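You operate a simulated robot arm through the tools that you are given. There is no shell and no other tool.

You run a simulated two-armed robot. Do the job below in one go: nothing can be reset, and whatever is moved stays where it is left.

## Task
Wind the loose paper back on the roll and set the brake.
Fine: set the steel weight on the table between the paper and the flat cards and let the red brake off for winding; the flat cards stay.
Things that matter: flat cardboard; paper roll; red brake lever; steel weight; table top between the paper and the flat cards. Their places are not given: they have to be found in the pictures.

Only the result counts: the job must be done as asked and must still hold three seconds after the hand-in. Knocking over, shifting, dropping, spilling or breaking anything else fails it.

## Robot
Two 7-joint arms with fingered hands on one trunk that stands fixed in place. Base frame: the origin is at the foot of the trunk, x ahead of it, y to its left, z up; the work surface is at about z = 0.8. Lengths are in m, angles in rad, forces in N, time in s.
The left shoulder is at [0.043, 0.152, 1.174], the right one opposite. With the tool pointing down near the work surface each hand reaches from about 0.38 to 0.8 m from the base axis, measured 20 degrees to its own side. Payload 3.8 kg a hand.
The TCP of each hand is the grasp point between the finger pads, 0.03 m short of the fingertips. In the tool frame z runs along the fingers and y along their closing line. The gripper opens to 0.104 m; its body begins 0.035 m behind the TCP. The gripper is a hand of 5 fingers: y runs from the thumb to the fingers, the wrist lies at [-0.015, -0.104, -0.178] in the tool frame, and closing takes about 1.5 s.
Orientation is told as [roll, pitch, yaw] about the base's x, y, z axes, in that order, counted from this pose: with the fingers straight down and the wrist toward the robot, the tool's x, y and z point along [0, 1, 0], [1, 0, 0] and [0, 0, -1] of the base frame.

## Interface
- The arms move only by the tool arm_command. It takes "left_motion", "right_motion" or both (then of equal length, played together; a hand with none holds still); each is a list that holds one entry, the list of rows, each a list of 7 numbers: the turn, a rotation vector about the base's x, y, z in rad, then the shift along the base's x, y, z in m, then the gripper command, from -1 (shut) to 1 (fully open), values between in proportion. In form: [[[ax, ay, az, x, y, z, gripper], ...]]. A call has 1 to 20 rows; each row shifts and turns the commanded pose from where the row before left it. A row lasts 0.2 s, in which the tool goes at most 0.05 m and 0.15 rad; a call with a longer step from one row to the next is refused whole, and so is a gripper value outside its range. A pose out of reach is approached as far as the arm can. The call stops where the force on the tool passes 40 N (or 10 N more than at its start, if that is more) or the arm is blocked; 0.2 s more then pass. The fingers move at their own pace (about 0.072 m/s each) and stop on an object; they squeeze with about 25 N. The grip force told is the motor's: it shows also when the fingers shut on nothing. Time passes only in rows, and 0.2 s behind the last, so rows that do not move let the fingers close. The reply holds the time, the measured pose of the TCP, the force on the tool along the base axes, the opening and the grip force, in the units named above and with some noise, with the torque about the TCP (base axes, N m) and any sound that the robot's microphone picked up.
- Cameras (640 x 400 px; columns grow to the right, rows downward): "scene" is now at [0.1168, -0.0489, 1.3534]; the picture's right is [-0.67, -0.74, 0.08], its down [-0.39, 0.26, -0.88] and it looks along [0.63, -0.62, -0.46] (base axes); focal length 219 px, centre (320, 200). "left" rides on the left gripper at [-0.08, -0.078, -0.141] in its tool frame; the picture's right is [-0.78, -0.30, 0.56], its down [0.53, -0.78, 0.33] and it looks along [0.33, 0.56, 0.76] (tool axes); focal length 247 px, centre (320, 200). "right" rides on the right gripper at [0.08, -0.078, -0.141] in its tool frame; the picture's right is [-0.78, 0.30, -0.56], its down [-0.53, -0.78, 0.33] and it looks along [-0.33, 0.56, 0.76] (tool axes); focal length 247 px, centre (320, 200).
- grab_frame(camera): a new picture of that camera. It takes no simulated time.
- slide_trunk(by): moves the trunk up (or, below 0, down) by that many m; the arms and the scene camera ride with it, the base frame stays. It gives what a move gives, with no picture.
- grasp_type(shape, hand): the hand has 5 fingers and takes this shape, open, in about a second: jaw (thumb against the fingers, like two jaws); tri (thumb and two fingers); tip (a fingertip pinch); poke (one finger out to press); point (the index stretched); flat (the hand flat); cup (the hand cupped); fist (a fist). The gripper value then closes the fingers along that shape, each until it touches; the sizes above hold for jaw. It gives what a move gives, with no picture.
- turn_head(pan, tilt): turns the head with the scene camera to pan (to the left, within 1.396 rad either way) and tilt (down, from -0.506 to 1.204), counted from straight ahead of the robot (the tilt from the chest, where the trunk bows). It gives what a move gives.
- pixel_to_xyz(camera, pixels): for up to 12 pixels [column, row] of the newest picture of that camera ("zoom" is the newest enlarged one), the place [x, y, z] in the base frame of the surface seen there, good to about 0.003 m, but the place of the scene camera against the robot may be out by one fixed shift of up to 0.025 m in any direction. It takes no simulated time.
- inspect(camera, box): a new picture of the part [left, top, right, bottom] of that camera's present view, enlarged. It takes no simulated time.
- job_done(): hands the job in; it is judged then, once.

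Unless the task says otherwise, let go and move clear before handing in.

The tools are called after "Emit:" by a JSON object that holds its "fn" and its "kwargs". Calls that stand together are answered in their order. arm_command: Moves the arms, as the interface text tells. Its arguments: {"type":"object","properties":{"left_motion":{"type":"array","items":{"type":"array","items":{"type":"array","items":{"type":"number"}}}},"right_motion":{"type":"array","items":{"type":"array","items":{"type":"array","items":{"type":"number"}}}}},"required":[]} The other tools are called the same way: slide_trunk (by) moves the trunk up or down; grasp_type (shape, hand) gives the hand a shape; turn_head (pan, tilt) turns the head that bears the scene camera; grab_frame (camera) takes a picture; pixel_to_xyz (camera, pixels) gives the place of the surface under pixels of a picture; inspect (camera, box) takes an enlarged picture of a part of a camera's view; job_done () hands the job in.

At the start:

```text
clock: 0.0
left_ee_pos: [0.4912, -0.0829, 1.2439]
left_tool_rot: [0.0, -0.001, -0.001]
left_ft_force: [0.3, 0.0, -0.6]
left_torque: [-0.02, -0.02, -0.01]
left_gripper_width: 0.1038
left_grip_force: 0.1
left_shape: jaw
right_ee_pos: [0.2983, -0.4342, 1.2844]
right_tool_rot: [0.0, 0.0, 0.0]
right_ft_force: [-0.3, -0.1, -0.8]
right_torque: [-0.03, 0.04, 0.0]
right_gripper_width: 0.1038
right_grip_force: 0.0
right_shape: jaw
trunk travel left (down, up): [-0.25, 0.206]
head pan, tilt (commanded): [-0.744, 0.4]
```

scene: 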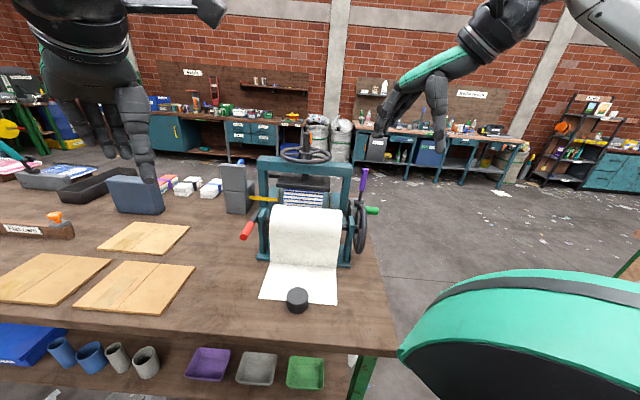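
right: 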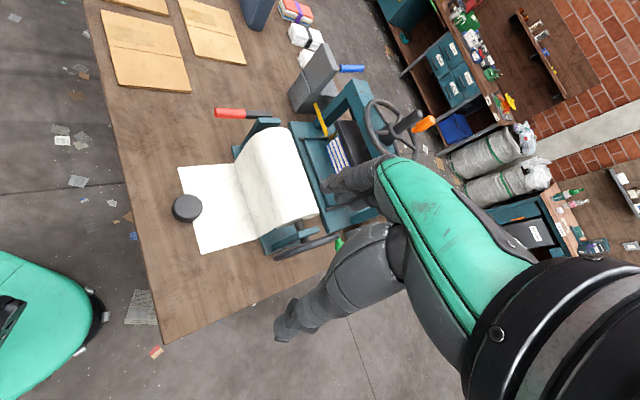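
left: 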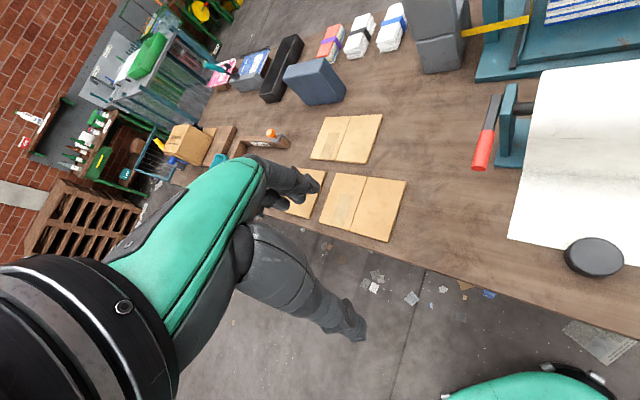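

The pictures show the paper roll on a press (scene ~305,235), its loose sheet on the table with the steel weight on it (297,300), a red brake lever (247,230), and flat cards at the left. I will zoom in on these and get places.

Emit:
{"fn": "inspect", "kwargs": {"camera": "scene", "box": [220, 140, 400, 320]}}

Emit:
{"fn": "inspect", "kwargs": {"camera": "left", "box": [400, 0, 640, 300]}}

Emit:
{"fn": "inspect", "kwargs": {"camera": "right", "box": [160, 60, 440, 280]}}

```text
2.22 times, centred on (310, 230) of scene
```

zoom: 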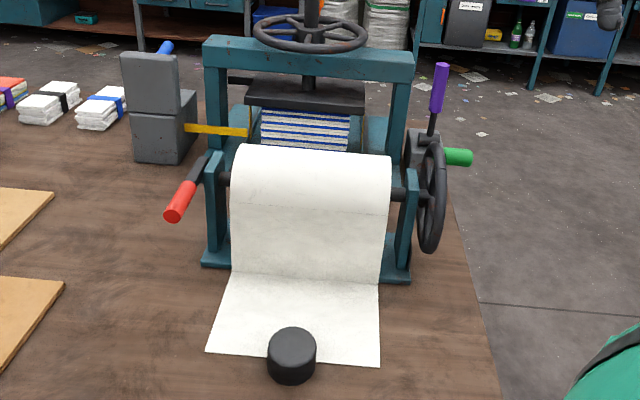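

```text
1.33 times, centred on (520, 150) of left
```

zoom: 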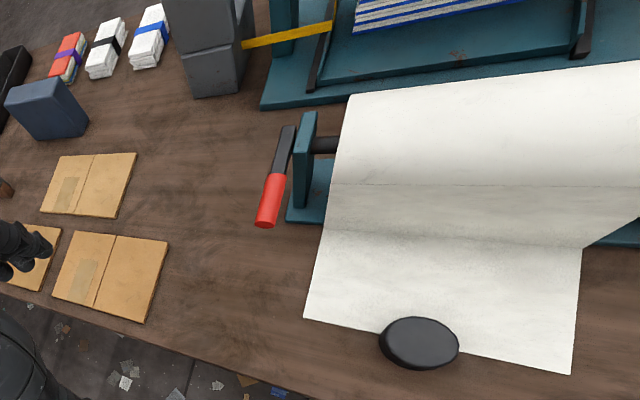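

```text
1.82 times, centred on (300, 170) of right
```

zoom: 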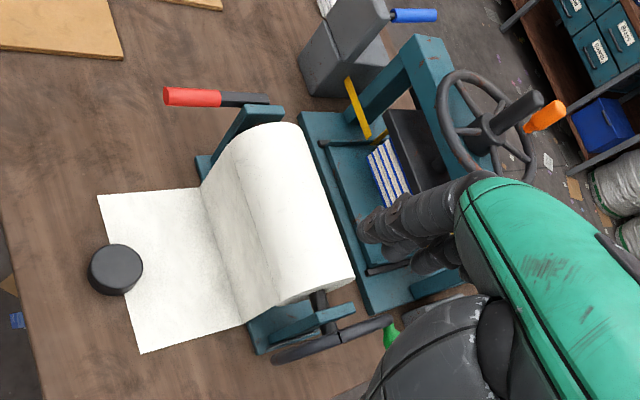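

The zooms show a roll stand with a handwheel on its right side (zoom ~430,195), a red brake lever on its left side, and the weight on the paper's end. I'll measure places of the main items in the scene view.

Emit:
{"fn": "pixel_to_xyz", "kwargs": {"camera": "scene", "pixels": [[297, 293], [297, 307], [244, 234], [254, 222], [303, 207], [305, 230], [302, 262], [262, 297], [337, 302], [360, 225], [372, 210], [363, 180]]}}

Emit:
{"fn": "pixel_to_xyz", "kwargs": {"camera": "right", "pixels": [[187, 205], [222, 113], [250, 115], [270, 160], [290, 185], [180, 168], [202, 253], [305, 245], [330, 238], [340, 243], [293, 228], [188, 75]]}}

Emit:
{"fn": "pixel_to_xyz", "kwargs": {"camera": "left", "pixels": [[595, 255], [482, 150], [490, 120], [513, 130], [580, 100], [513, 237], [405, 183], [390, 240], [382, 116], [323, 226], [450, 230], [470, 268]]}}

```text
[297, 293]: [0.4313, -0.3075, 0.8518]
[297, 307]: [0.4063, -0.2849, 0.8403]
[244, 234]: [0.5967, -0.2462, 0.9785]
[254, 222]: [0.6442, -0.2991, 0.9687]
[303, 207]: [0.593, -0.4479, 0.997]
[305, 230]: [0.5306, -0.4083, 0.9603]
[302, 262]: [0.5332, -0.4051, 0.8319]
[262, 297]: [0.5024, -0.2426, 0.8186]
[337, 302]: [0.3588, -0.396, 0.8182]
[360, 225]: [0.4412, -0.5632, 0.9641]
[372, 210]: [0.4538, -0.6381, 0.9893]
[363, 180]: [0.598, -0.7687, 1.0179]
```

```text
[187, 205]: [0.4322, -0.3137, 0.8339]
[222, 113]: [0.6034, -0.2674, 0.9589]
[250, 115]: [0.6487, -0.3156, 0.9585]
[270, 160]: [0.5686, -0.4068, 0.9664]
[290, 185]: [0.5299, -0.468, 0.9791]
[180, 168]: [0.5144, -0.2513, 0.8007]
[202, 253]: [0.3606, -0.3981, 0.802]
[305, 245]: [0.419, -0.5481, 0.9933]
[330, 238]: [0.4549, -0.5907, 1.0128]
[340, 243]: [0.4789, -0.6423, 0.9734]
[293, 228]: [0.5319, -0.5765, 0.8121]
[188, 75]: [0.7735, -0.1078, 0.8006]
```

```text
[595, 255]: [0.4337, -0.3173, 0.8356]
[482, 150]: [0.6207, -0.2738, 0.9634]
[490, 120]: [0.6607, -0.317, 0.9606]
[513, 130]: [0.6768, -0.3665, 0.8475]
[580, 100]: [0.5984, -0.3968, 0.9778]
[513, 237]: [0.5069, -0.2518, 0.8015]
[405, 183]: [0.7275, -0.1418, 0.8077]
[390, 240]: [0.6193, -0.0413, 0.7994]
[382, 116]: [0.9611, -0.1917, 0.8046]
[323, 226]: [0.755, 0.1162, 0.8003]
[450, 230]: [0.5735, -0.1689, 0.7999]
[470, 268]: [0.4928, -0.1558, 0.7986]
```

The hand cameras agree on the weight's top at about (0.433, -0.315, 0.835) and the stand is turned 45°; the scene camera seems shifted by about +0.017 in z. I'll zoom in on the handwheel and on the brake lever to learn how they work.

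Emit:
{"fn": "inspect", "kwargs": {"camera": "scene", "box": [320, 150, 400, 270]}}

Emit:
{"fn": "inspect", "kwargs": {"camera": "scene", "box": [230, 180, 330, 280]}}

Emit:
{"fn": "inspect", "kwargs": {"camera": "right", "box": [250, 200, 370, 280]}}

Emit:
{"fn": "inspect", "kwargs": {"camera": "right", "box": [200, 90, 300, 160]}}

```text
3.33 times, centred on (360, 210) of scene
```

zoom: 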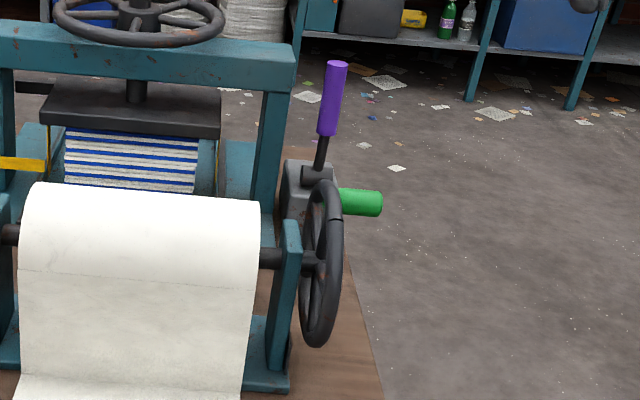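

```text
4.00 times, centred on (280, 230) of scene
```

zoom: 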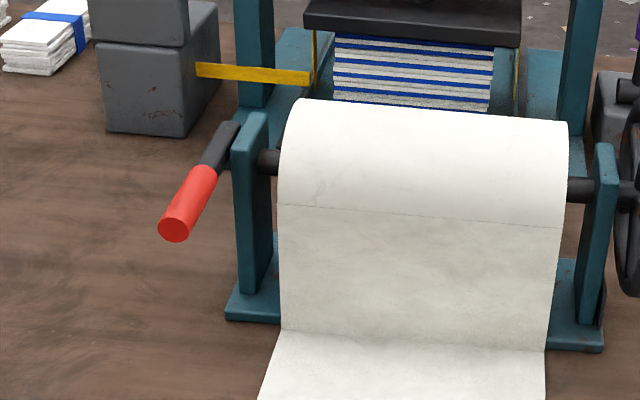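

```text
5.00 times, centred on (310, 240) of right
```

zoom: 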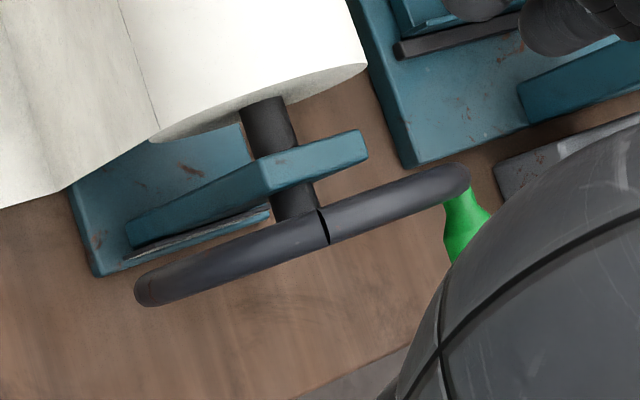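

```text
5.71 times, centred on (250, 125) of right
```

zoom: 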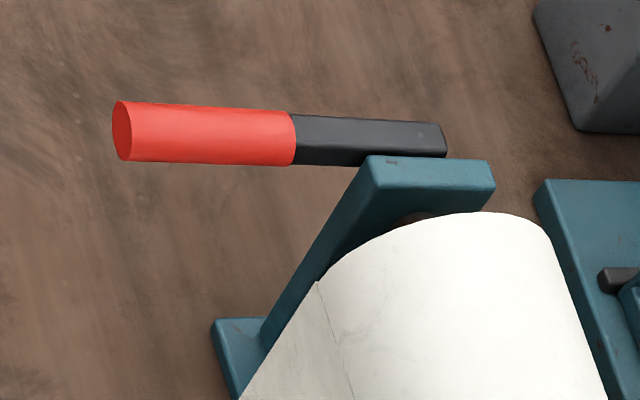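

The green knob is the wheel's crank handle, at the far side of the wheel; the brake lever sticks out toward the robot on the roll's left side. I'll measure the wheel rim, axle, knob and lever with the right hand's camera.

Emit:
{"fn": "pixel_to_xyz", "kwargs": {"camera": "right", "pixels": [[276, 257], [280, 257], [337, 235], [333, 237], [312, 243], [340, 246], [341, 243], [308, 226], [314, 233], [222, 108], [251, 112], [272, 114]]}}

Emit:
{"fn": "pixel_to_xyz", "kwargs": {"camera": "scene", "pixels": [[360, 204], [360, 250], [367, 206], [374, 211], [361, 231], [355, 230], [273, 250], [246, 237], [249, 229], [257, 215], [353, 251], [345, 226]]}}

```text
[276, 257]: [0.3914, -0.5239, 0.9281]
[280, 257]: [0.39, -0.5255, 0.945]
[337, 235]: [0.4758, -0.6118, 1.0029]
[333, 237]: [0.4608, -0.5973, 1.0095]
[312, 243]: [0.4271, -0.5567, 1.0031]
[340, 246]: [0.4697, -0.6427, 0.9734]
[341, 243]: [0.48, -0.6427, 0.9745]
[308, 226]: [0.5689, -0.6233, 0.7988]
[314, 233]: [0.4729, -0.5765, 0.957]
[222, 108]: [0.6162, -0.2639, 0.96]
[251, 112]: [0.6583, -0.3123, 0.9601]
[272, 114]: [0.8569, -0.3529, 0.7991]
```

```text
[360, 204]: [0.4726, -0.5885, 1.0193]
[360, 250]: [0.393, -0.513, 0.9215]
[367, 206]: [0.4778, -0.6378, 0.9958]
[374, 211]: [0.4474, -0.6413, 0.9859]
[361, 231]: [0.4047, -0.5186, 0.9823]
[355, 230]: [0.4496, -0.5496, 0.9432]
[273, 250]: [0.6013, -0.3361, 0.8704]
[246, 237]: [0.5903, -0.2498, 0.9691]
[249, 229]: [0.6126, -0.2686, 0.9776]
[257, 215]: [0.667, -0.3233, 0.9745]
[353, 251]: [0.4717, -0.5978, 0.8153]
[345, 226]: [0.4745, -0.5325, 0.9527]
```

The wheel's centre comes out near (0.45, -0.585, 0.928) with radius about 0.085, the roll's radius about 0.057, and the lever's red tip near (0.60, -0.265, 0.96). I'll measure the weight's edges and the card/paper edges before picking up the weight.

Emit:
{"fn": "pixel_to_xyz", "kwargs": {"camera": "right", "pixels": [[175, 205], [200, 206], [187, 197], [187, 214], [187, 221], [186, 91], [150, 92], [112, 85], [220, 62], [204, 186], [220, 130], [210, 150]]}}

Emit:
{"fn": "pixel_to_xyz", "kwargs": {"camera": "left", "pixels": [[568, 258], [622, 258], [595, 240], [595, 270], [405, 181], [391, 241], [476, 160], [484, 170], [498, 97], [505, 150], [500, 95], [495, 150]]}}

Emit:
{"fn": "inspect", "kwargs": {"camera": "left", "box": [440, 60, 560, 200]}}

```text
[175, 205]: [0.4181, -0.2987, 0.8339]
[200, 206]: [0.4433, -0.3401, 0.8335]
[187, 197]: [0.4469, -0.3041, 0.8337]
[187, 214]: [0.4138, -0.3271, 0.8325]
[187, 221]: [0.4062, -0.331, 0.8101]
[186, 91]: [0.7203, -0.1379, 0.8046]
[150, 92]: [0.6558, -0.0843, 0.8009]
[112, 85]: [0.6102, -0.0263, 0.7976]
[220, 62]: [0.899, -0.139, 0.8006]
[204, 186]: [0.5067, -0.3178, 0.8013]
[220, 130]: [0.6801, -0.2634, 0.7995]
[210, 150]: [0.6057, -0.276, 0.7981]
```

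```text
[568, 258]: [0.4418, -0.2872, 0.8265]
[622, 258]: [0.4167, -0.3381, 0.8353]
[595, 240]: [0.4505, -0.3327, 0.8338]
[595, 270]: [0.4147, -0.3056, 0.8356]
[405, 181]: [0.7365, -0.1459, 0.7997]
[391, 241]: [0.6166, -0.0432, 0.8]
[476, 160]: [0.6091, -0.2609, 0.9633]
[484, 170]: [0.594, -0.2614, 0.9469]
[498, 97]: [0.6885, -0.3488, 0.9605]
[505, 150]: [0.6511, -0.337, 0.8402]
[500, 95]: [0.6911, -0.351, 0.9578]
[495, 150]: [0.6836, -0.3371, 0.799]
```

```text
2.86 times, centred on (500, 130) of left
```

zoom: 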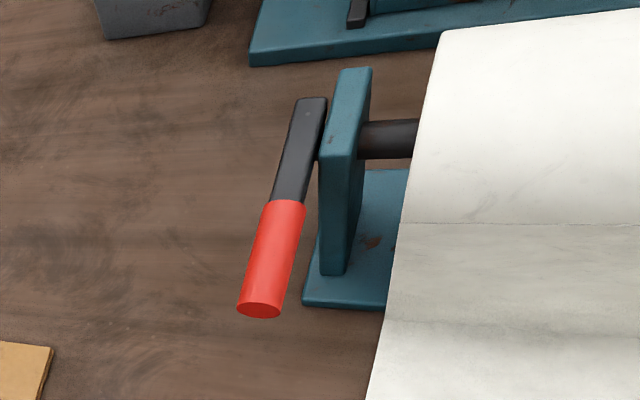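

The weight is about 0.054 across, centred near (0.432, -0.317), top at z 0.835; the lever is horizontal from its dark pivot end (0.69, -0.35) to its red tip (0.594, -0.261). I move the right hand above the weight first.

Emit:
{"fn": "arm_command", "kwargs": {"right_motion": [[[0, 0, 0, 0.0149, 0.013, -0.0316, 1], [0, 0, 0, 0.0149, 0.013, -0.0316, 1], [0, 0, 0, 0.0149, 0.013, -0.0316, 1], [0, 0, 0, 0.0149, 0.013, -0.0316, 1], [0, 0, 0, 0.0149, 0.013, -0.0316, 1], [0, 0, 0, 0.0149, 0.013, -0.0316, 1], [0, 0, 0, 0.0149, 0.013, -0.0316, 1], [0, 0, 0, 0.0149, 0.013, -0.0316, 1], [0, 0, 0, 0.0149, 0.013, -0.0316, 1]]]}}

Emit:
{"fn": "grab_frame", "kwargs": {"camera": "right"}}

Emit:
{"fn": "grab_frame", "kwargs": {"camera": "scene"}}

```text
clock: 2.0
left_ee_pos: [0.4924, -0.0835, 1.2437]
left_tool_rot: [-0.001, 0.002, 0.0]
left_ft_force: [0.1, -0.9, -0.3]
left_torque: [0.02, 0.01, 0.01]
left_gripper_width: 0.1036
left_grip_force: 0.1
left_shape: jaw
right_ee_pos: [0.4334, -0.3145, 0.9988]
right_tool_rot: [0.001, 0.001, -0.002]
right_ft_force: [-0.2, -0.4, -0.1]
right_torque: [0.01, 0.0, 0.02]
right_gripper_width: 0.1039
right_grip_force: 0.1
right_shape: jaw
trunk travel left (down, up): [-0.25, 0.206]
head pan, tilt (commanded): [-0.744, 0.4]
```

```text
taken
```

right: 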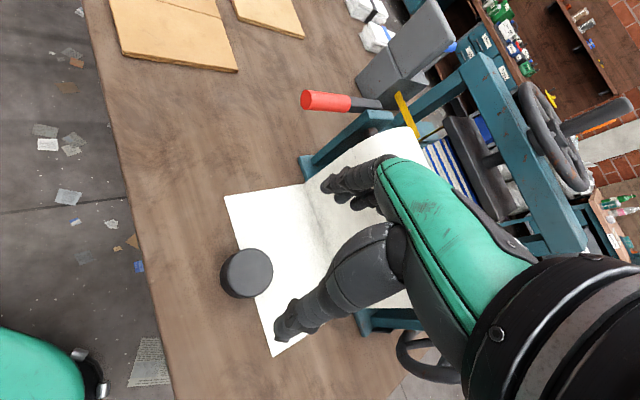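

```text
taken
```

scene: 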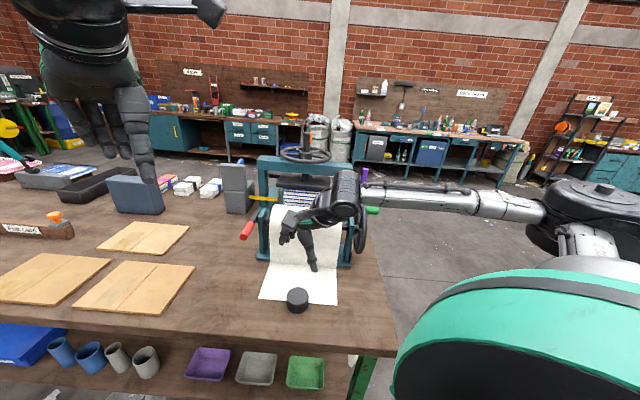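

The hand is at (0.433, -0.3145, 0.999) and the weight shows at right-picture (246,270), just under it. I'll measure its top once more from here.

Emit:
{"fn": "pixel_to_xyz", "kwargs": {"camera": "right", "pixels": [[247, 268], [224, 268], [271, 268], [247, 252], [247, 284], [303, 100], [340, 103], [375, 104]]}}

Emit:
{"fn": "inspect", "kwargs": {"camera": "right", "box": [200, 220, 320, 340]}}

```text
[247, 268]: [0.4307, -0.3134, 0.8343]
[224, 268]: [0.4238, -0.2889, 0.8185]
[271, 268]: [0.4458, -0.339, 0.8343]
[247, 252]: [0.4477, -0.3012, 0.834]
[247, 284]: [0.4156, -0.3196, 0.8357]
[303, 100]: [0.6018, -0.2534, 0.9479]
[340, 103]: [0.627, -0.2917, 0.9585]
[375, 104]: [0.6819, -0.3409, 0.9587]
```

```text
3.33 times, centred on (260, 280) of right
```

zoom: 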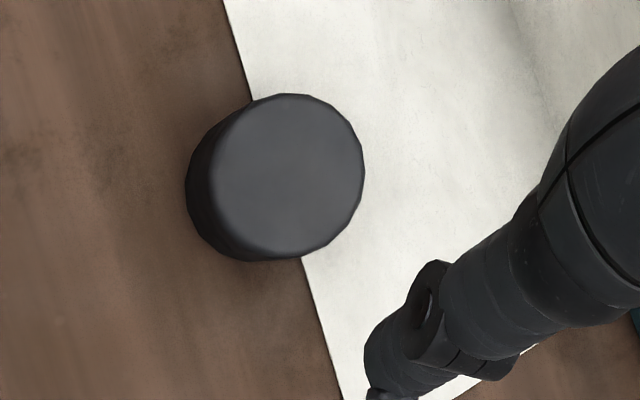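

The top's centre is at about (0.430, -0.318), z 0.834. I descend with the hand open to TCP z ≈ 0.839 (fingertips just above the paper) and then close.

Emit:
{"fn": "arm_command", "kwargs": {"right_motion": [[[0, 0, 0, -0.002, -0.003, -0.04, 1], [0, 0, 0, 0, 0, -0.04, 1], [0, 0, 0, 0, 0, -0.035, 1], [0, 0, 0, 0, 0, -0.02, 1], [0, 0, 0, 0, 0, -0.015, 1], [0, 0, 0, 0, 0, -0.01, 1], [0, 0, 0, 0, 0, 0, 1]]]}}

Emit:
{"fn": "grab_frame", "kwargs": {"camera": "right"}}

```text
clock: 3.6
left_ee_pos: [0.4904, -0.083, 1.2452]
left_tool_rot: [-0.001, 0.001, 0.001]
left_ft_force: [0.2, 0.1, -0.7]
left_torque: [-0.05, 0.01, 0.01]
left_gripper_width: 0.1033
left_grip_force: 0.1
left_shape: jaw
right_ee_pos: [0.4298, -0.3204, 0.8386]
right_tool_rot: [-0.001, 0.002, -0.001]
right_ft_force: [-0.7, 0.7, -0.1]
right_torque: [0.03, -0.01, 0.01]
right_gripper_width: 0.1036
right_grip_force: 0.0
right_shape: jaw
trunk travel left (down, up): [-0.25, 0.206]
head pan, tilt (commanded): [-0.744, 0.4]
```

```text
taken
```

right: 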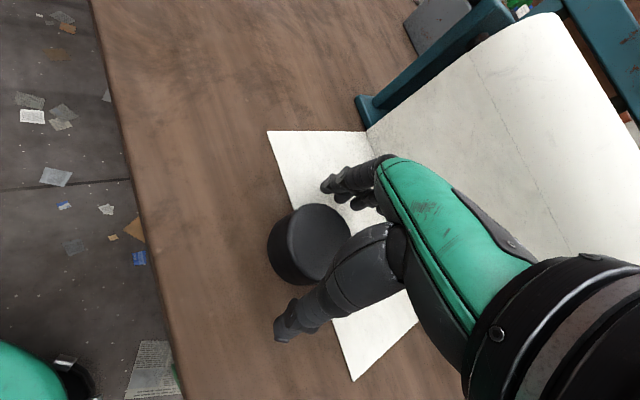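

The weight sits between thumb (300,320) and fingers (345,180), with no contact yet. I close the hand on it.

Emit:
{"fn": "arm_command", "kwargs": {"right_motion": [[[0, 0, 0, 0, 0, 0, 0.3], [0, 0, 0, 0, 0, 0, 0], [0, 0, 0, 0, 0, 0, -0.3], [0, 0, 0, 0, 0, 0, -0.6], [0, 0, 0, 0, 0, 0, -1], [0, 0, 0, 0, 0, 0, -1], [0, 0, 0, 0, 0, 0, -1], [0, 0, 0, 0, 0, 0, -1], [0, 0, 0, 0, 0, 0, -1]]]}}

Emit:
{"fn": "grab_frame", "kwargs": {"camera": "right"}}

```text
clock: 5.6
left_ee_pos: [0.4906, -0.0837, 1.2431]
left_tool_rot: [0.0, -0.002, 0.0]
left_ft_force: [-0.7, -0.6, 0.3]
left_torque: [-0.03, 0.03, -0.03]
left_gripper_width: 0.1036
left_grip_force: 0.1
left_shape: jaw
right_ee_pos: [0.4301, -0.3207, 0.8385]
right_tool_rot: [-0.001, 0.0, -0.001]
right_ft_force: [-1.5, -0.6, 0.1]
right_torque: [-0.01, -0.01, -0.01]
right_gripper_width: 0.0518
right_grip_force: 24.9
right_shape: jaw
trunk travel left (down, up): [-0.25, 0.206]
head pan, tilt (commanded): [-0.744, 0.4]
```

```text
taken
```

right: 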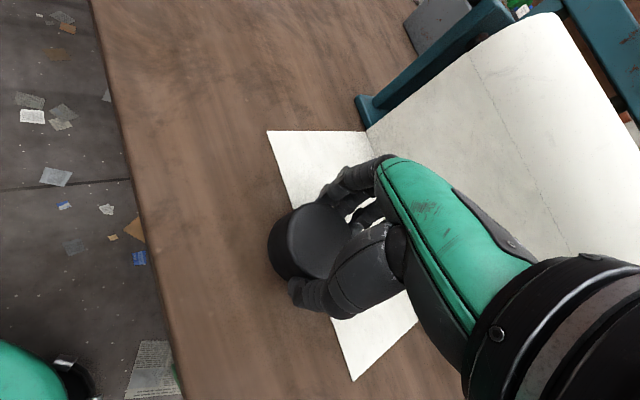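

The hand holds the weight at an opening of 0.052 with 25 N. I lift it straight up a few centimetres and check that it comes along.

Emit:
{"fn": "arm_command", "kwargs": {"right_motion": [[[0, 0, 0, 0, 0, 0.01, -1], [0, 0, 0, 0, 0, 0.015, -1], [0, 0, 0, 0, 0, 0.02, -1], [0, 0, 0, 0, 0, 0.025, -1], [0, 0, 0, 0, 0, 0, -1]]]}}

Emit:
{"fn": "grab_frame", "kwargs": {"camera": "right"}}

Emit:
{"fn": "grab_frame", "kwargs": {"camera": "left"}}

```text
clock: 6.8
left_ee_pos: [0.4897, -0.0832, 1.2438]
left_tool_rot: [0.0, 0.002, 0.001]
left_ft_force: [0.0, -0.1, 0.6]
left_torque: [0.02, 0.03, -0.01]
left_gripper_width: 0.1036
left_grip_force: 0.0
left_shape: jaw
right_ee_pos: [0.4302, -0.319, 0.909]
right_tool_rot: [-0.001, 0.0, -0.002]
right_ft_force: [0.3, 1.1, -5.7]
right_torque: [-0.02, 0.0, -0.01]
right_gripper_width: 0.0516
right_grip_force: 24.9
right_shape: jaw
trunk travel left (down, up): [-0.25, 0.206]
head pan, tilt (commanded): [-0.744, 0.4]
```

```text
taken
```

right: 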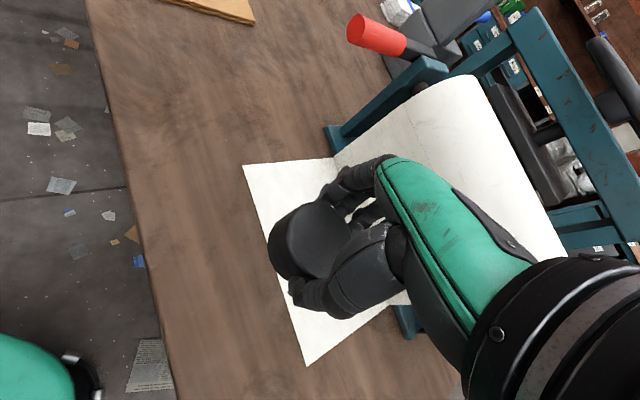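

```text
taken
```

left: 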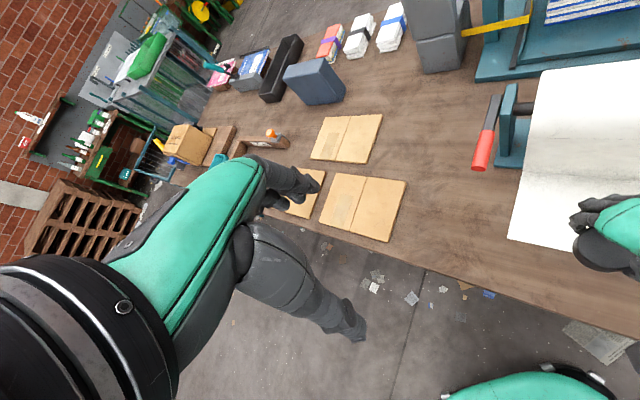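

The weight came up (5.7 N) and the paper stayed in place. I carry it clear of the lever tip via (0.48, -0.17) to above (0.575, -0.145), moving the left hand a little to the left at the same time.

Emit:
{"fn": "arm_command", "kwargs": {"right_motion": [[[0, 0, 0, 0.0125, 0.037, 0, -1], [0, 0, 0, 0.0125, 0.037, 0, -1], [0, 0, 0, 0.0125, 0.037, 0, -1], [0, 0, 0, 0.0125, 0.037, 0, -1], [0, 0, 0, 0.032, 0.0087, 0, -1], [0, 0, 0, 0.032, 0.0087, 0, -1], [0, 0, 0, 0.031, 0.0087, 0, -1], [0, 0, 0, 0, 0, 0, -1]]], "left_motion": [[[0, 0, 0, 0, 0.03, 0, 1], [0, 0, 0, 0, 0.03, 0, 1], [0, 0, 0, 0, 0.03, 0, 1], [0, 0, 0, 0, 0.03, 0, 1], [0, 0, 0, 0, 0, 0, 1], [0, 0, 0, 0, 0, 0, 1], [0, 0, 0, 0, 0, 0, 1], [0, 0, 0, 0, 0, 0, 1]]]}}

Emit:
{"fn": "grab_frame", "kwargs": {"camera": "scene"}}

Emit:
{"fn": "grab_frame", "kwargs": {"camera": "right"}}

Emit:
{"fn": "grab_frame", "kwargs": {"camera": "left"}}

```text
clock: 8.6
left_ee_pos: [0.4894, 0.0375, 1.2447]
left_tool_rot: [0.001, 0.001, 0.0]
left_ft_force: [0.1, 0.2, -0.4]
left_torque: [0.03, 0.0, 0.0]
left_gripper_width: 0.1037
left_grip_force: 0.1
left_shape: jaw
right_ee_pos: [0.5757, -0.1483, 0.9099]
right_tool_rot: [0.0, -0.001, -0.001]
right_ft_force: [0.0, 0.0, -5.6]
right_torque: [-0.02, -0.01, -0.01]
right_gripper_width: 0.0514
right_grip_force: 24.8
right_shape: jaw
trunk travel left (down, up): [-0.25, 0.206]
head pan, tilt (commanded): [-0.744, 0.4]
```

```text
taken
```

scene: 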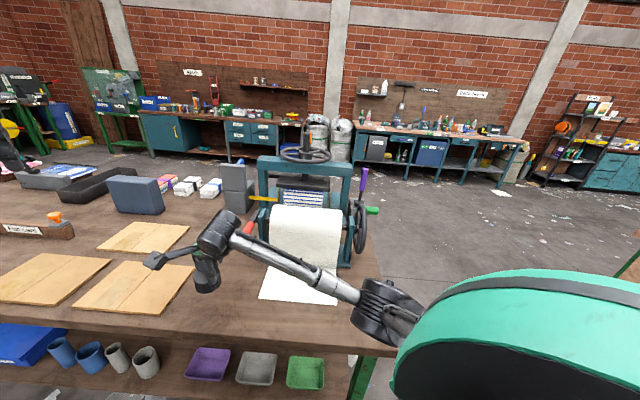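

```text
taken
```

right: 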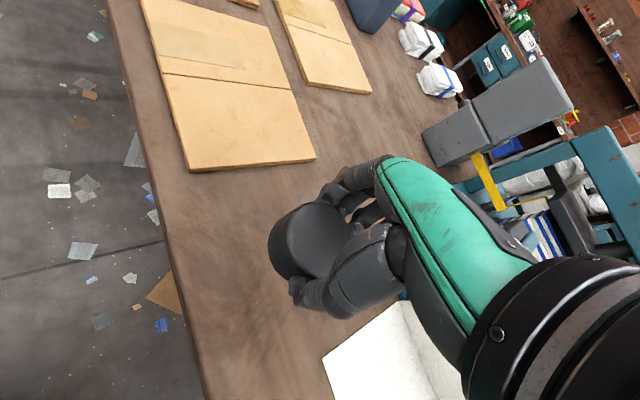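

```text
taken
```

left: 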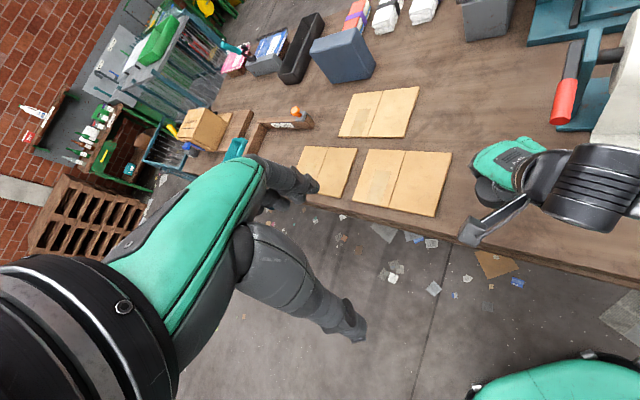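

The weight hangs at (0.576, -0.148), clear of the card edge (right picture 315,158) and the lever. I shift it 0.015 m away from the cards and lower it to the table.

Emit:
{"fn": "arm_command", "kwargs": {"right_motion": [[[0, 0, 0, -0.01, -0.011, 0, -1], [0, 0, 0, 0, 0, -0.025, -1], [0, 0, 0, 0, 0, -0.02, -1], [0, 0, 0, 0, 0, -0.015, -1], [0, 0, 0, 0, 0, -0.007, -1], [0, 0, 0, 0, 0, 0, -1]]]}}

```text
clock: 10.0
left_ee_pos: [0.4909, 0.0387, 1.2433]
left_tool_rot: [0.0, 0.001, 0.001]
left_ft_force: [0.3, 0.6, -0.5]
left_torque: [0.01, -0.03, 0.01]
left_gripper_width: 0.1038
left_grip_force: 0.1
left_shape: jaw
right_ee_pos: [0.5657, -0.1589, 0.8426]
right_tool_rot: [0.001, 0.001, 0.0]
right_ft_force: [-0.7, -0.8, -5.6]
right_torque: [0.0, 0.01, 0.02]
right_gripper_width: 0.0514
right_grip_force: 25.1
right_shape: jaw
trunk travel left (down, up): [-0.25, 0.206]
head pan, tilt (commanded): [-0.744, 0.4]
```

The force is still 5.6 N downward, so the weight has not touched yet at z 0.8426. I lower in small steps until it rests.

Emit:
{"fn": "arm_command", "kwargs": {"right_motion": [[[0, 0, 0, 0, 0, -0.003, -1], [0, 0, 0, 0, 0, -0.002, -1], [0, 0, 0, 0, 0, 0, -1]]]}}

```text
clock: 10.8
left_ee_pos: [0.4903, 0.0362, 1.2453]
left_tool_rot: [0.0, 0.0, 0.001]
left_ft_force: [-0.2, 0.8, -0.1]
left_torque: [0.0, -0.02, 0.0]
left_gripper_width: 0.1038
left_grip_force: 0.2
left_shape: jaw
right_ee_pos: [0.566, -0.1587, 0.84]
right_tool_rot: [-0.001, -0.004, -0.001]
right_ft_force: [1.1, -1.0, 2.3]
right_torque: [-0.03, -0.04, -0.01]
right_gripper_width: 0.0516
right_grip_force: 25.4
right_shape: jaw
trunk travel left (down, up): [-0.25, 0.206]
head pan, tilt (commanded): [-0.744, 0.4]
```

The force turned to +2.3 N, so the weight rests on the table. I open the hand slowly and then lift straight up.

Emit:
{"fn": "arm_command", "kwargs": {"right_motion": [[[0, 0, 0, 0, 0, 0, 0.1], [0, 0, 0, 0, 0, 0, 0.3], [0, 0, 0, 0, 0, 0, 0.5], [0, 0, 0, 0, 0, 0, 0.7], [0, 0, 0, 0, 0, 0, 0.8], [0, 0, 0, 0, 0, 0, 0.8], [0, 0, 0, 0, 0, 0.01, 0.8], [0, 0, 0, 0, 0, 0.03, 0.8], [0, 0, 0, 0, 0, 0.05, 0.8], [0, 0, 0, 0, 0, 0.05, 0.8], [0, 0, 0, 0, 0, 0.05, 0.8]]]}}

Emit:
{"fn": "grab_frame", "kwargs": {"camera": "right"}}

Emit:
{"fn": "grab_frame", "kwargs": {"camera": "scene"}}

```text
clock: 13.2
left_ee_pos: [0.489, 0.0388, 1.2447]
left_tool_rot: [0.002, 0.001, 0.0]
left_ft_force: [-0.3, 0.3, -0.4]
left_torque: [-0.04, 0.03, -0.05]
left_gripper_width: 0.1035
left_grip_force: 0.1
left_shape: jaw
right_ee_pos: [0.5639, -0.1557, 1.0289]
right_tool_rot: [0.0, 0.002, 0.001]
right_ft_force: [-0.5, 0.3, -0.1]
right_torque: [0.0, 0.04, -0.04]
right_gripper_width: 0.0936
right_grip_force: 0.0
right_shape: jaw
trunk travel left (down, up): [-0.25, 0.206]
head pan, tilt (commanded): [-0.744, 0.4]
```

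```text
taken
```

right: 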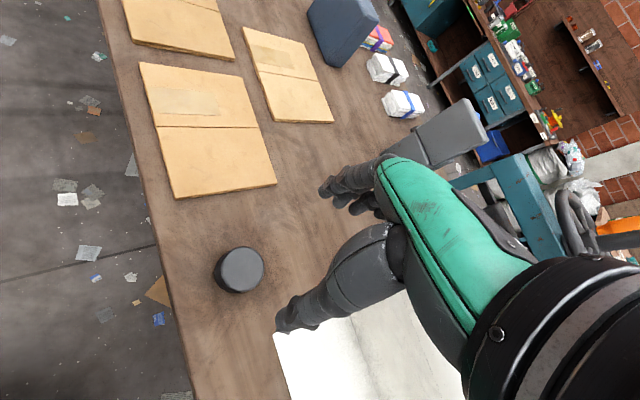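

```text
taken
```

scene: 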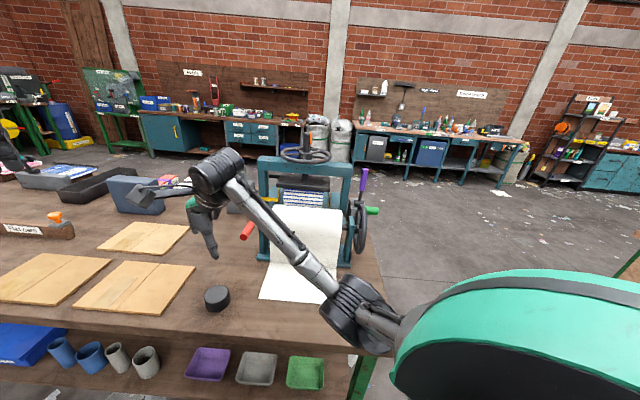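

The weight now stands alone at right-picture (239,270), between paper and cards. Next I take the right hand over the red brake lever, turned 45° so that the fingers close across it.

Emit:
{"fn": "arm_command", "kwargs": {"right_motion": [[[0, 0, 0, 0, 0, 0.03, 0.8], [0, 0, 0.1309, 0.0076, -0.0197, 0.004, 0.8], [0, 0, 0.1309, 0.0076, -0.0197, 0.004, 0.8], [0, 0, 0.1309, 0.0076, -0.0197, 0.004, 0.8], [0, 0, 0.1309, 0.0076, -0.0197, 0.004, 0.6], [0, 0, 0.1309, 0.0076, -0.0197, 0.004, 0.4], [0, 0, 0.1309, 0.0076, -0.0197, 0.004, 0.4], [0, 0, 0, 0, 0, 0, 0.4]]]}}

Emit:
{"fn": "grab_frame", "kwargs": {"camera": "right"}}

Emit:
{"fn": "grab_frame", "kwargs": {"camera": "left"}}

Emit:
{"fn": "grab_frame", "kwargs": {"camera": "scene"}}

```text
clock: 15.0
left_ee_pos: [0.4902, 0.0384, 1.244]
left_tool_rot: [-0.001, 0.001, -0.001]
left_ft_force: [0.9, -0.7, 0.9]
left_torque: [0.02, 0.05, -0.02]
left_gripper_width: 0.1037
left_grip_force: 0.0
left_shape: jaw
right_ee_pos: [0.6121, -0.2754, 1.0828]
right_tool_rot: [0.001, -0.001, 0.788]
right_ft_force: [0.6, 0.8, -0.2]
right_torque: [0.0, 0.0, 0.02]
right_gripper_width: 0.073
right_grip_force: 0.0
right_shape: jaw
trunk travel left (down, up): [-0.25, 0.206]
head pan, tilt (commanded): [-0.744, 0.4]
```

```text
taken
```

right: 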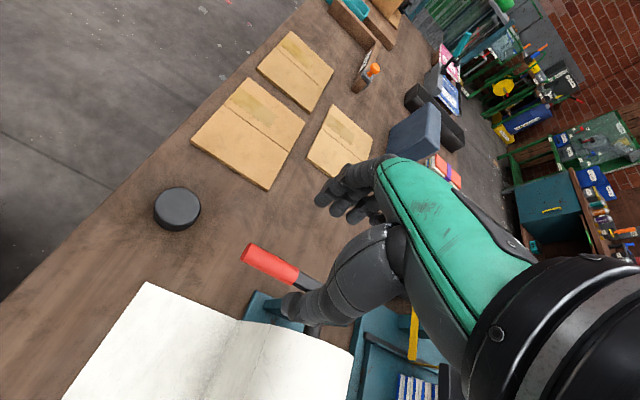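

```text
taken
```

left: 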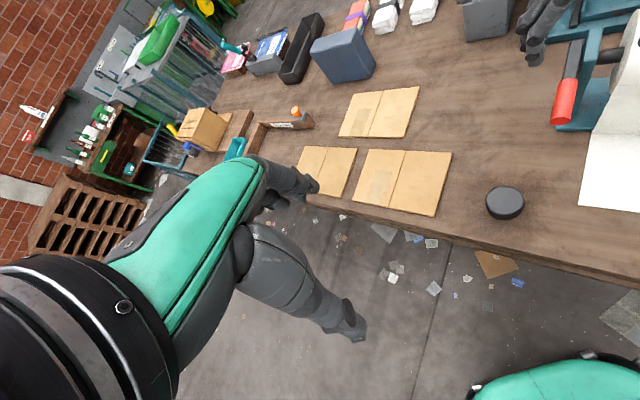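

```text
taken
```

scene: 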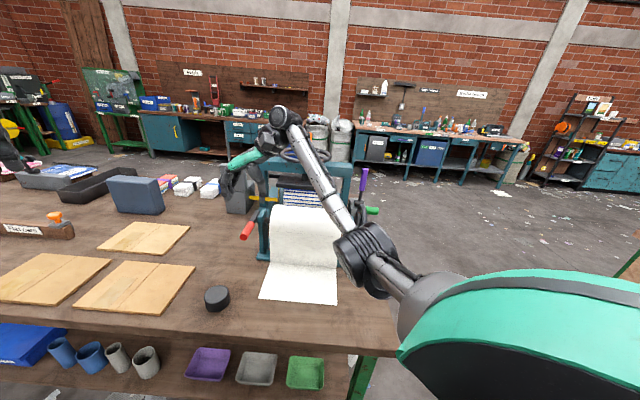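

The lever's red grip shows at right-picture (245–298, 250–282). I measure it from here for a precise grasp.

Emit:
{"fn": "pixel_to_xyz", "kwargs": {"camera": "right", "pixels": [[247, 254], [258, 260], [270, 265], [284, 272], [295, 278], [305, 282], [262, 253], [268, 272], [265, 300], [275, 312], [315, 330], [235, 330]]}}

Emit:
{"fn": "inspect", "kwargs": {"camera": "right", "box": [200, 220, 340, 360]}}

```text
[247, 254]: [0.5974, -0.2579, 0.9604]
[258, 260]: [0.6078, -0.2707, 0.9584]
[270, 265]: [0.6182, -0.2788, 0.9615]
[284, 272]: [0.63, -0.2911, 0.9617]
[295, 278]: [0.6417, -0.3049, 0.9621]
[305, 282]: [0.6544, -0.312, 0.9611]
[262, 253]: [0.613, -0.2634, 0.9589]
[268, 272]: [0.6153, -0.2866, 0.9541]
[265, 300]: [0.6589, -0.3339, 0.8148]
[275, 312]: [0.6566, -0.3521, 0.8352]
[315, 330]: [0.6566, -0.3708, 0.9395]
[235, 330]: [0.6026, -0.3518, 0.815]
```

```text
2.86 times, centred on (270, 290) of right
```

zoom: 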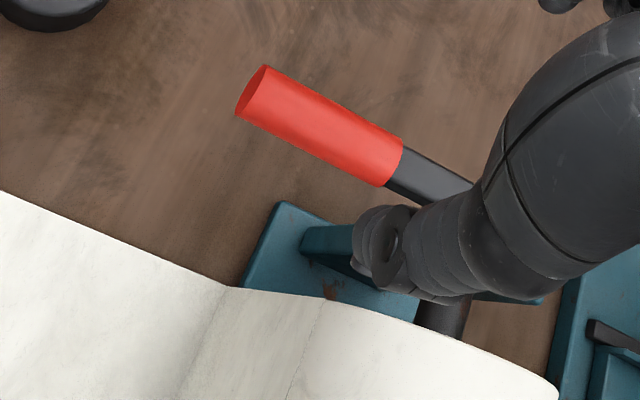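

The lever axis runs at l≈0.239 (along the 45° line) with its top at z 0.961, and the TCP is right over the grip's middle. I descend with fingers either side to TCP z ≈ 0.955.

Emit:
{"fn": "arm_command", "kwargs": {"right_motion": [[[0, 0, 0, 0.002, -0.002, -0.035, 0.4], [0, 0, 0, 0, 0, -0.03, 0.4], [0, 0, 0, 0, 0, -0.025, 0.4], [0, 0, 0, 0, 0, -0.02, 0.4], [0, 0, 0, 0, 0, -0.012, 0.4], [0, 0, 0, 0, 0, -0.006, 0.4], [0, 0, 0, 0, 0, 0, 0.4]]]}}

Emit:
{"fn": "grab_frame", "kwargs": {"camera": "right"}}

Emit:
{"fn": "grab_frame", "kwargs": {"camera": "left"}}

```text
clock: 16.6
left_ee_pos: [0.4903, 0.0378, 1.2448]
left_tool_rot: [0.001, 0.0, -0.001]
left_ft_force: [0.1, -0.8, 0.1]
left_torque: [0.0, -0.02, 0.0]
left_gripper_width: 0.1035
left_grip_force: 0.0
left_shape: jaw
right_ee_pos: [0.6139, -0.2774, 0.953]
right_tool_rot: [0.0, 0.0, 0.786]
right_ft_force: [0.6, 1.0, -0.1]
right_torque: [-0.04, 0.0, 0.02]
right_gripper_width: 0.0733
right_grip_force: 0.2
right_shape: jaw
trunk travel left (down, up): [-0.25, 0.206]
head pan, tilt (commanded): [-0.744, 0.4]
```

```text
taken
```

right: 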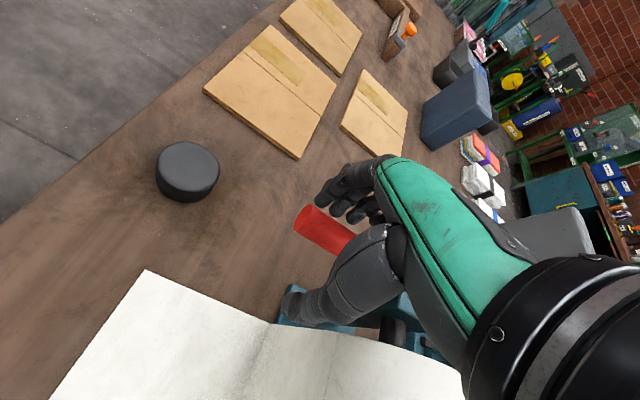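

```text
taken
```

left: 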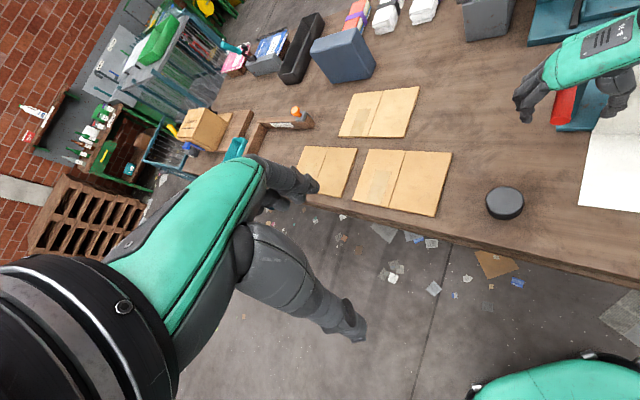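

The red grip (325,230) lies between thumb and fingers with no contact force. I close on it.

Emit:
{"fn": "arm_command", "kwargs": {"right_motion": [[[0, 0, 0, 0, 0, 0, 0], [0, 0, 0, 0, 0, 0, -0.3], [0, 0, 0, 0, 0, 0, -0.5], [0, 0, 0, 0, 0, 0, -0.7], [0, 0, 0, 0, 0, 0, -1], [0, 0, 0, 0, 0, 0, -1], [0, 0, 0, 0, 0, 0, -1]]]}}

Emit:
{"fn": "grab_frame", "kwargs": {"camera": "right"}}

```text
clock: 18.2
left_ee_pos: [0.4901, 0.0387, 1.244]
left_tool_rot: [-0.001, 0.0, 0.001]
left_ft_force: [0.0, 0.3, -0.4]
left_torque: [0.02, 0.0, -0.04]
left_gripper_width: 0.1037
left_grip_force: 0.1
left_shape: jaw
right_ee_pos: [0.6139, -0.2783, 0.9526]
right_tool_rot: [0.0, -0.001, 0.786]
right_ft_force: [-1.0, 0.6, -1.7]
right_torque: [0.09, -0.04, 0.16]
right_gripper_width: 0.0034
right_grip_force: 24.8
right_shape: jaw
trunk travel left (down, up): [-0.25, 0.206]
head pan, tilt (commanded): [-0.744, 0.4]
```

```text
taken
```

right: 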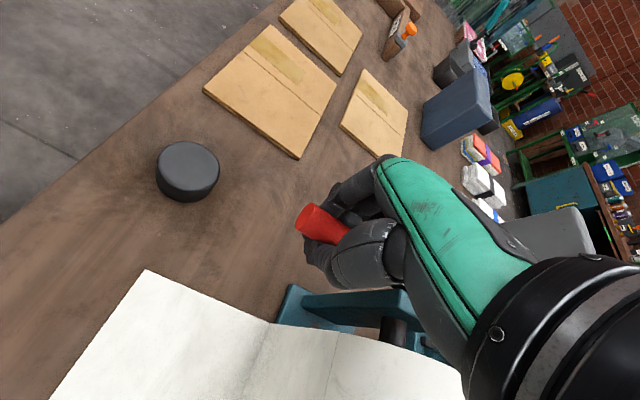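

The hand is wrapped around the grip (305–350, 205–245). I lift it gently by 1 cm to feel whether the lever gives way upward.

Emit:
{"fn": "arm_command", "kwargs": {"right_motion": [[[0, 0, 0, 0, 0, 0.004, -1], [0, 0, 0, 0, 0, 0.004, -1], [0, 0, 0, 0, 0, 0.004, -1], [0, 0, 0, 0, 0, 0, -1]]]}}

Emit:
{"fn": "grab_frame", "kwargs": {"camera": "right"}}

```text
clock: 19.2
left_ee_pos: [0.491, 0.0377, 1.2445]
left_tool_rot: [-0.002, -0.002, 0.0]
left_ft_force: [1.4, 0.5, 0.0]
left_torque: [0.0, 0.03, -0.04]
left_gripper_width: 0.1036
left_grip_force: 0.0
left_shape: jaw
right_ee_pos: [0.6139, -0.2793, 0.9654]
right_tool_rot: [0.003, 0.002, 0.785]
right_ft_force: [-0.7, -1.0, -3.9]
right_torque: [0.22, 0.28, 0.26]
right_gripper_width: 0.0039
right_grip_force: 25.0
right_shape: jaw
trunk travel left (down, up): [-0.25, 0.206]
head pan, tilt (commanded): [-0.744, 0.4]
```

```text
taken
```

right: 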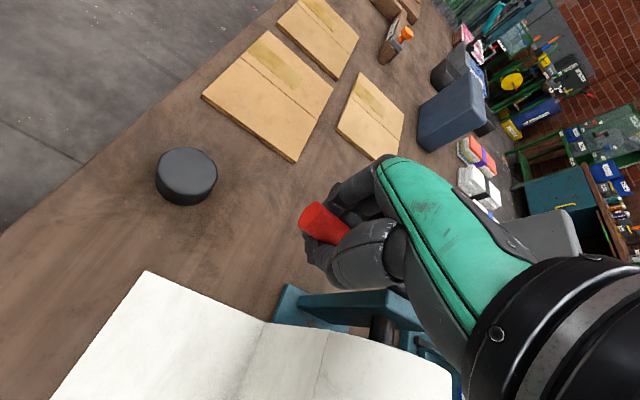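

The lever followed upward with only about 4 N. I keep raising it along its arc in small steps.

Emit:
{"fn": "arm_command", "kwargs": {"right_motion": [[[0, 0, 0, 0.001, -0.001, 0.006, -1], [0, 0, 0, 0.001, -0.001, 0.006, -1], [0, 0, 0, 0.0015, -0.0015, 0.006, -1], [0, 0, 0, 0, 0, 0, -1]]]}}

Emit:
{"fn": "grab_frame", "kwargs": {"camera": "right"}}

Emit:
{"fn": "inspect", "kwargs": {"camera": "left", "box": [480, 20, 640, 220]}}

```text
clock: 20.2
left_ee_pos: [0.4912, 0.0376, 1.2447]
left_tool_rot: [-0.001, -0.001, 0.001]
left_ft_force: [0.2, 0.6, -0.1]
left_torque: [-0.01, 0.01, 0.01]
left_gripper_width: 0.1038
left_grip_force: 0.0
left_shape: jaw
right_ee_pos: [0.6167, -0.2798, 0.983]
right_tool_rot: [0.0, 0.001, 0.785]
right_ft_force: [0.8, 3.2, -1.3]
right_torque: [0.08, 0.03, 0.14]
right_gripper_width: 0.0035
right_grip_force: 25.0
right_shape: jaw
trunk travel left (down, up): [-0.25, 0.206]
head pan, tilt (commanded): [-0.744, 0.4]
```

```text
taken
```

right: 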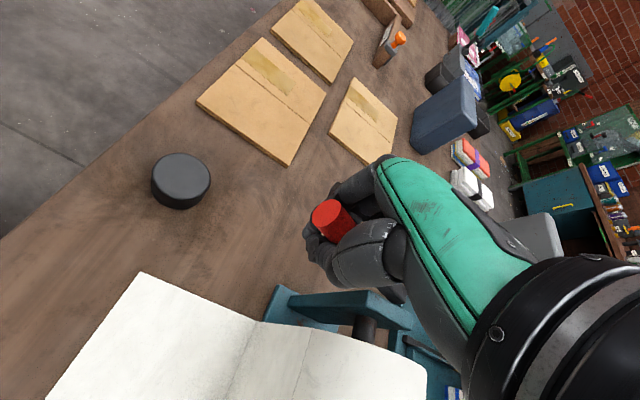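

```text
2.00 times, centred on (560, 120) of left
```

zoom: 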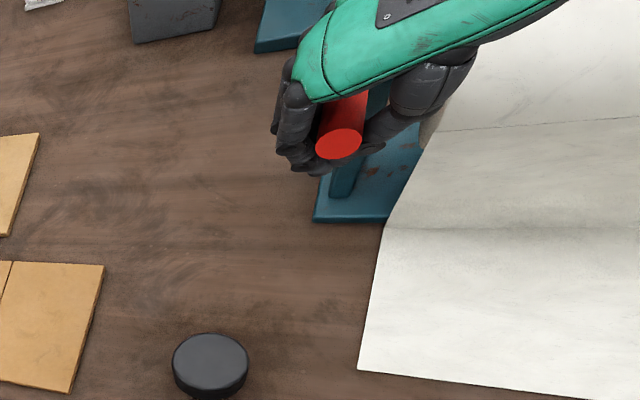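

The lever tip is clearly rising in the left zoom (340,145) and resistance stays low. I continue along the arc, tilting the hand with the lever.

Emit:
{"fn": "arm_command", "kwargs": {"right_motion": [[[0.0566, 0.0566, 0, 0.0026, -0.0026, 0.0103, -1], [0.0566, 0.0566, 0, 0.0032, -0.0032, 0.0096, -1], [0, 0, 0, 0, 0, 0, -1]]]}}

Emit:
{"fn": "inspect", "kwargs": {"camera": "left", "box": [480, 20, 640, 220]}}

Emit:
{"fn": "inspect", "kwargs": {"camera": "scene", "box": [200, 100, 400, 320]}}

```text
clock: 21.0
left_ee_pos: [0.4908, 0.0389, 1.2435]
left_tool_rot: [0.001, 0.0, -0.001]
left_ft_force: [-0.8, -0.4, -0.2]
left_torque: [-0.02, -0.02, -0.02]
left_gripper_width: 0.1038
left_grip_force: 0.1
left_shape: jaw
right_ee_pos: [0.622, -0.286, 1.0035]
right_tool_rot: [0.16, 0.0, 0.785]
right_ft_force: [1.3, 3.4, -1.6]
right_torque: [0.03, 0.02, 0.19]
right_gripper_width: 0.0031
right_grip_force: 24.8
right_shape: jaw
trunk travel left (down, up): [-0.25, 0.206]
head pan, tilt (commanded): [-0.744, 0.4]
```

```text
2.00 times, centred on (560, 120) of left
```

zoom: 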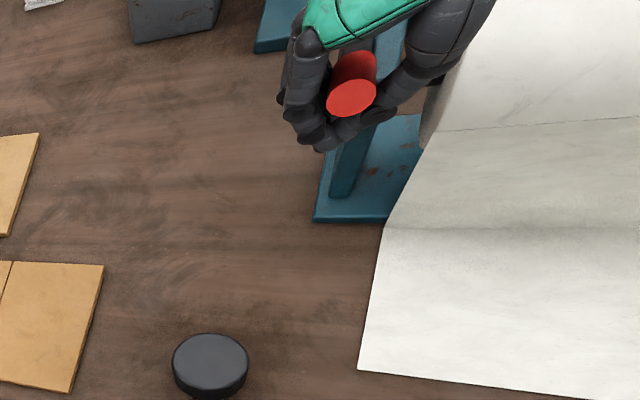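

```text
1.82 times, centred on (300, 210) of scene
```

zoom: 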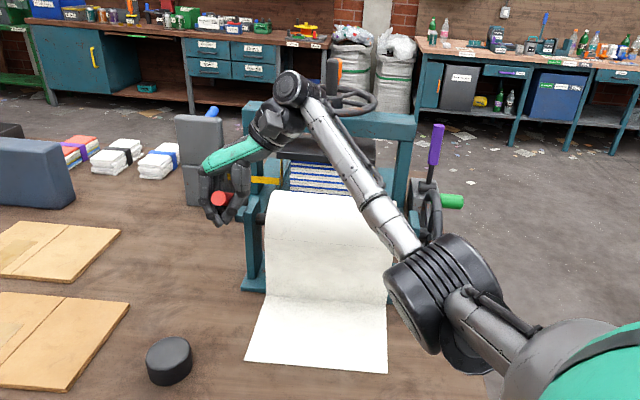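

Still free: the red end face (350,98) keeps turning up and the force is about 4 N. I check the clearance of the press frame and carry on raising.

Emit:
{"fn": "arm_command", "kwargs": {"right_motion": [[[0.0566, 0.0566, 0, 0.0039, -0.0039, 0.009, -1], [0.0566, 0.0566, 0, 0.0045, -0.0045, 0.0084, -1], [0, 0, 0, 0, 0, 0, -1]]]}}

Emit:
{"fn": "inspect", "kwargs": {"camera": "left", "box": [480, 20, 640, 220]}}

Emit:
{"fn": "grab_frame", "kwargs": {"camera": "right"}}

Emit:
{"fn": "grab_frame", "kwargs": {"camera": "scene"}}

Emit:
{"fn": "pixel_to_xyz", "kwargs": {"camera": "scene", "pixels": [[262, 162], [345, 168], [324, 152], [285, 152], [234, 170], [265, 197], [300, 130], [287, 150], [356, 165]]}}

```text
clock: 21.8
left_ee_pos: [0.4908, 0.0393, 1.2444]
left_tool_rot: [0.001, 0.0, -0.001]
left_ft_force: [-0.7, -0.3, -0.1]
left_torque: [0.01, 0.0, 0.03]
left_gripper_width: 0.1034
left_grip_force: 0.1
left_shape: jaw
right_ee_pos: [0.6305, -0.295, 1.0212]
right_tool_rot: [0.32, 0.002, 0.785]
right_ft_force: [2.7, 4.2, 0.1]
right_torque: [0.06, -0.04, 0.14]
right_gripper_width: 0.0031
right_grip_force: 25.2
right_shape: jaw
trunk travel left (down, up): [-0.25, 0.206]
head pan, tilt (commanded): [-0.744, 0.4]
```

```text
2.00 times, centred on (560, 120) of left
```

zoom: 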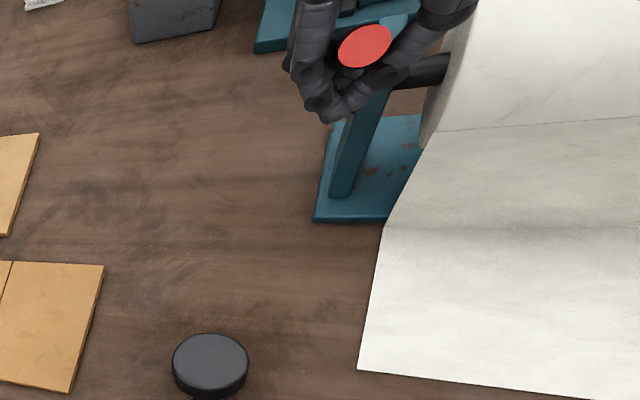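

```text
taken
```

right: 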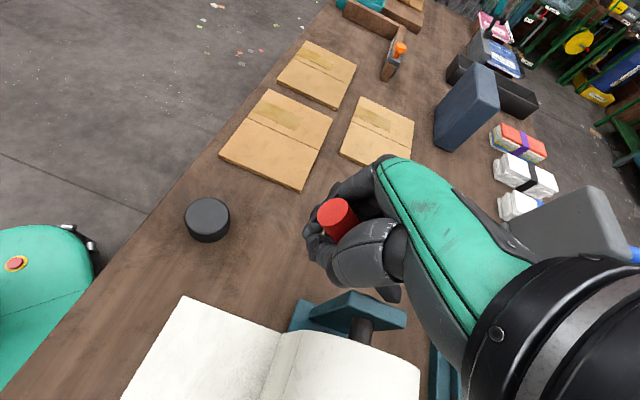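

```text
taken
```

scene: 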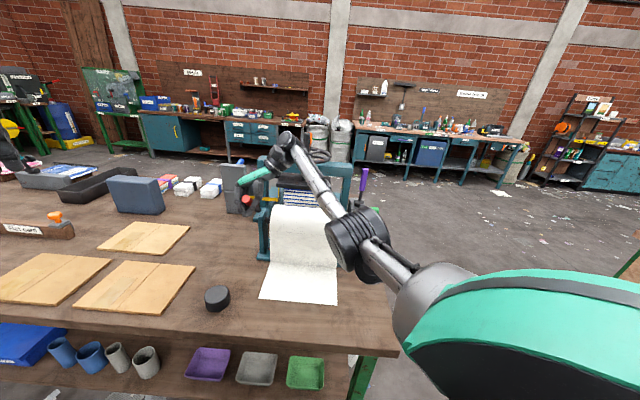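

```text
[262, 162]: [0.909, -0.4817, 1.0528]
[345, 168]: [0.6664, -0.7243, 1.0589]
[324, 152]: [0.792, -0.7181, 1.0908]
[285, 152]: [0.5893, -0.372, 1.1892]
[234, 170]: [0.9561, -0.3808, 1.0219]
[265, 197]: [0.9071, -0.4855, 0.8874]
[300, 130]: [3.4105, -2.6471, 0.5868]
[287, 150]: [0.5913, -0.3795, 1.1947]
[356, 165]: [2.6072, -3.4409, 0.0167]
```

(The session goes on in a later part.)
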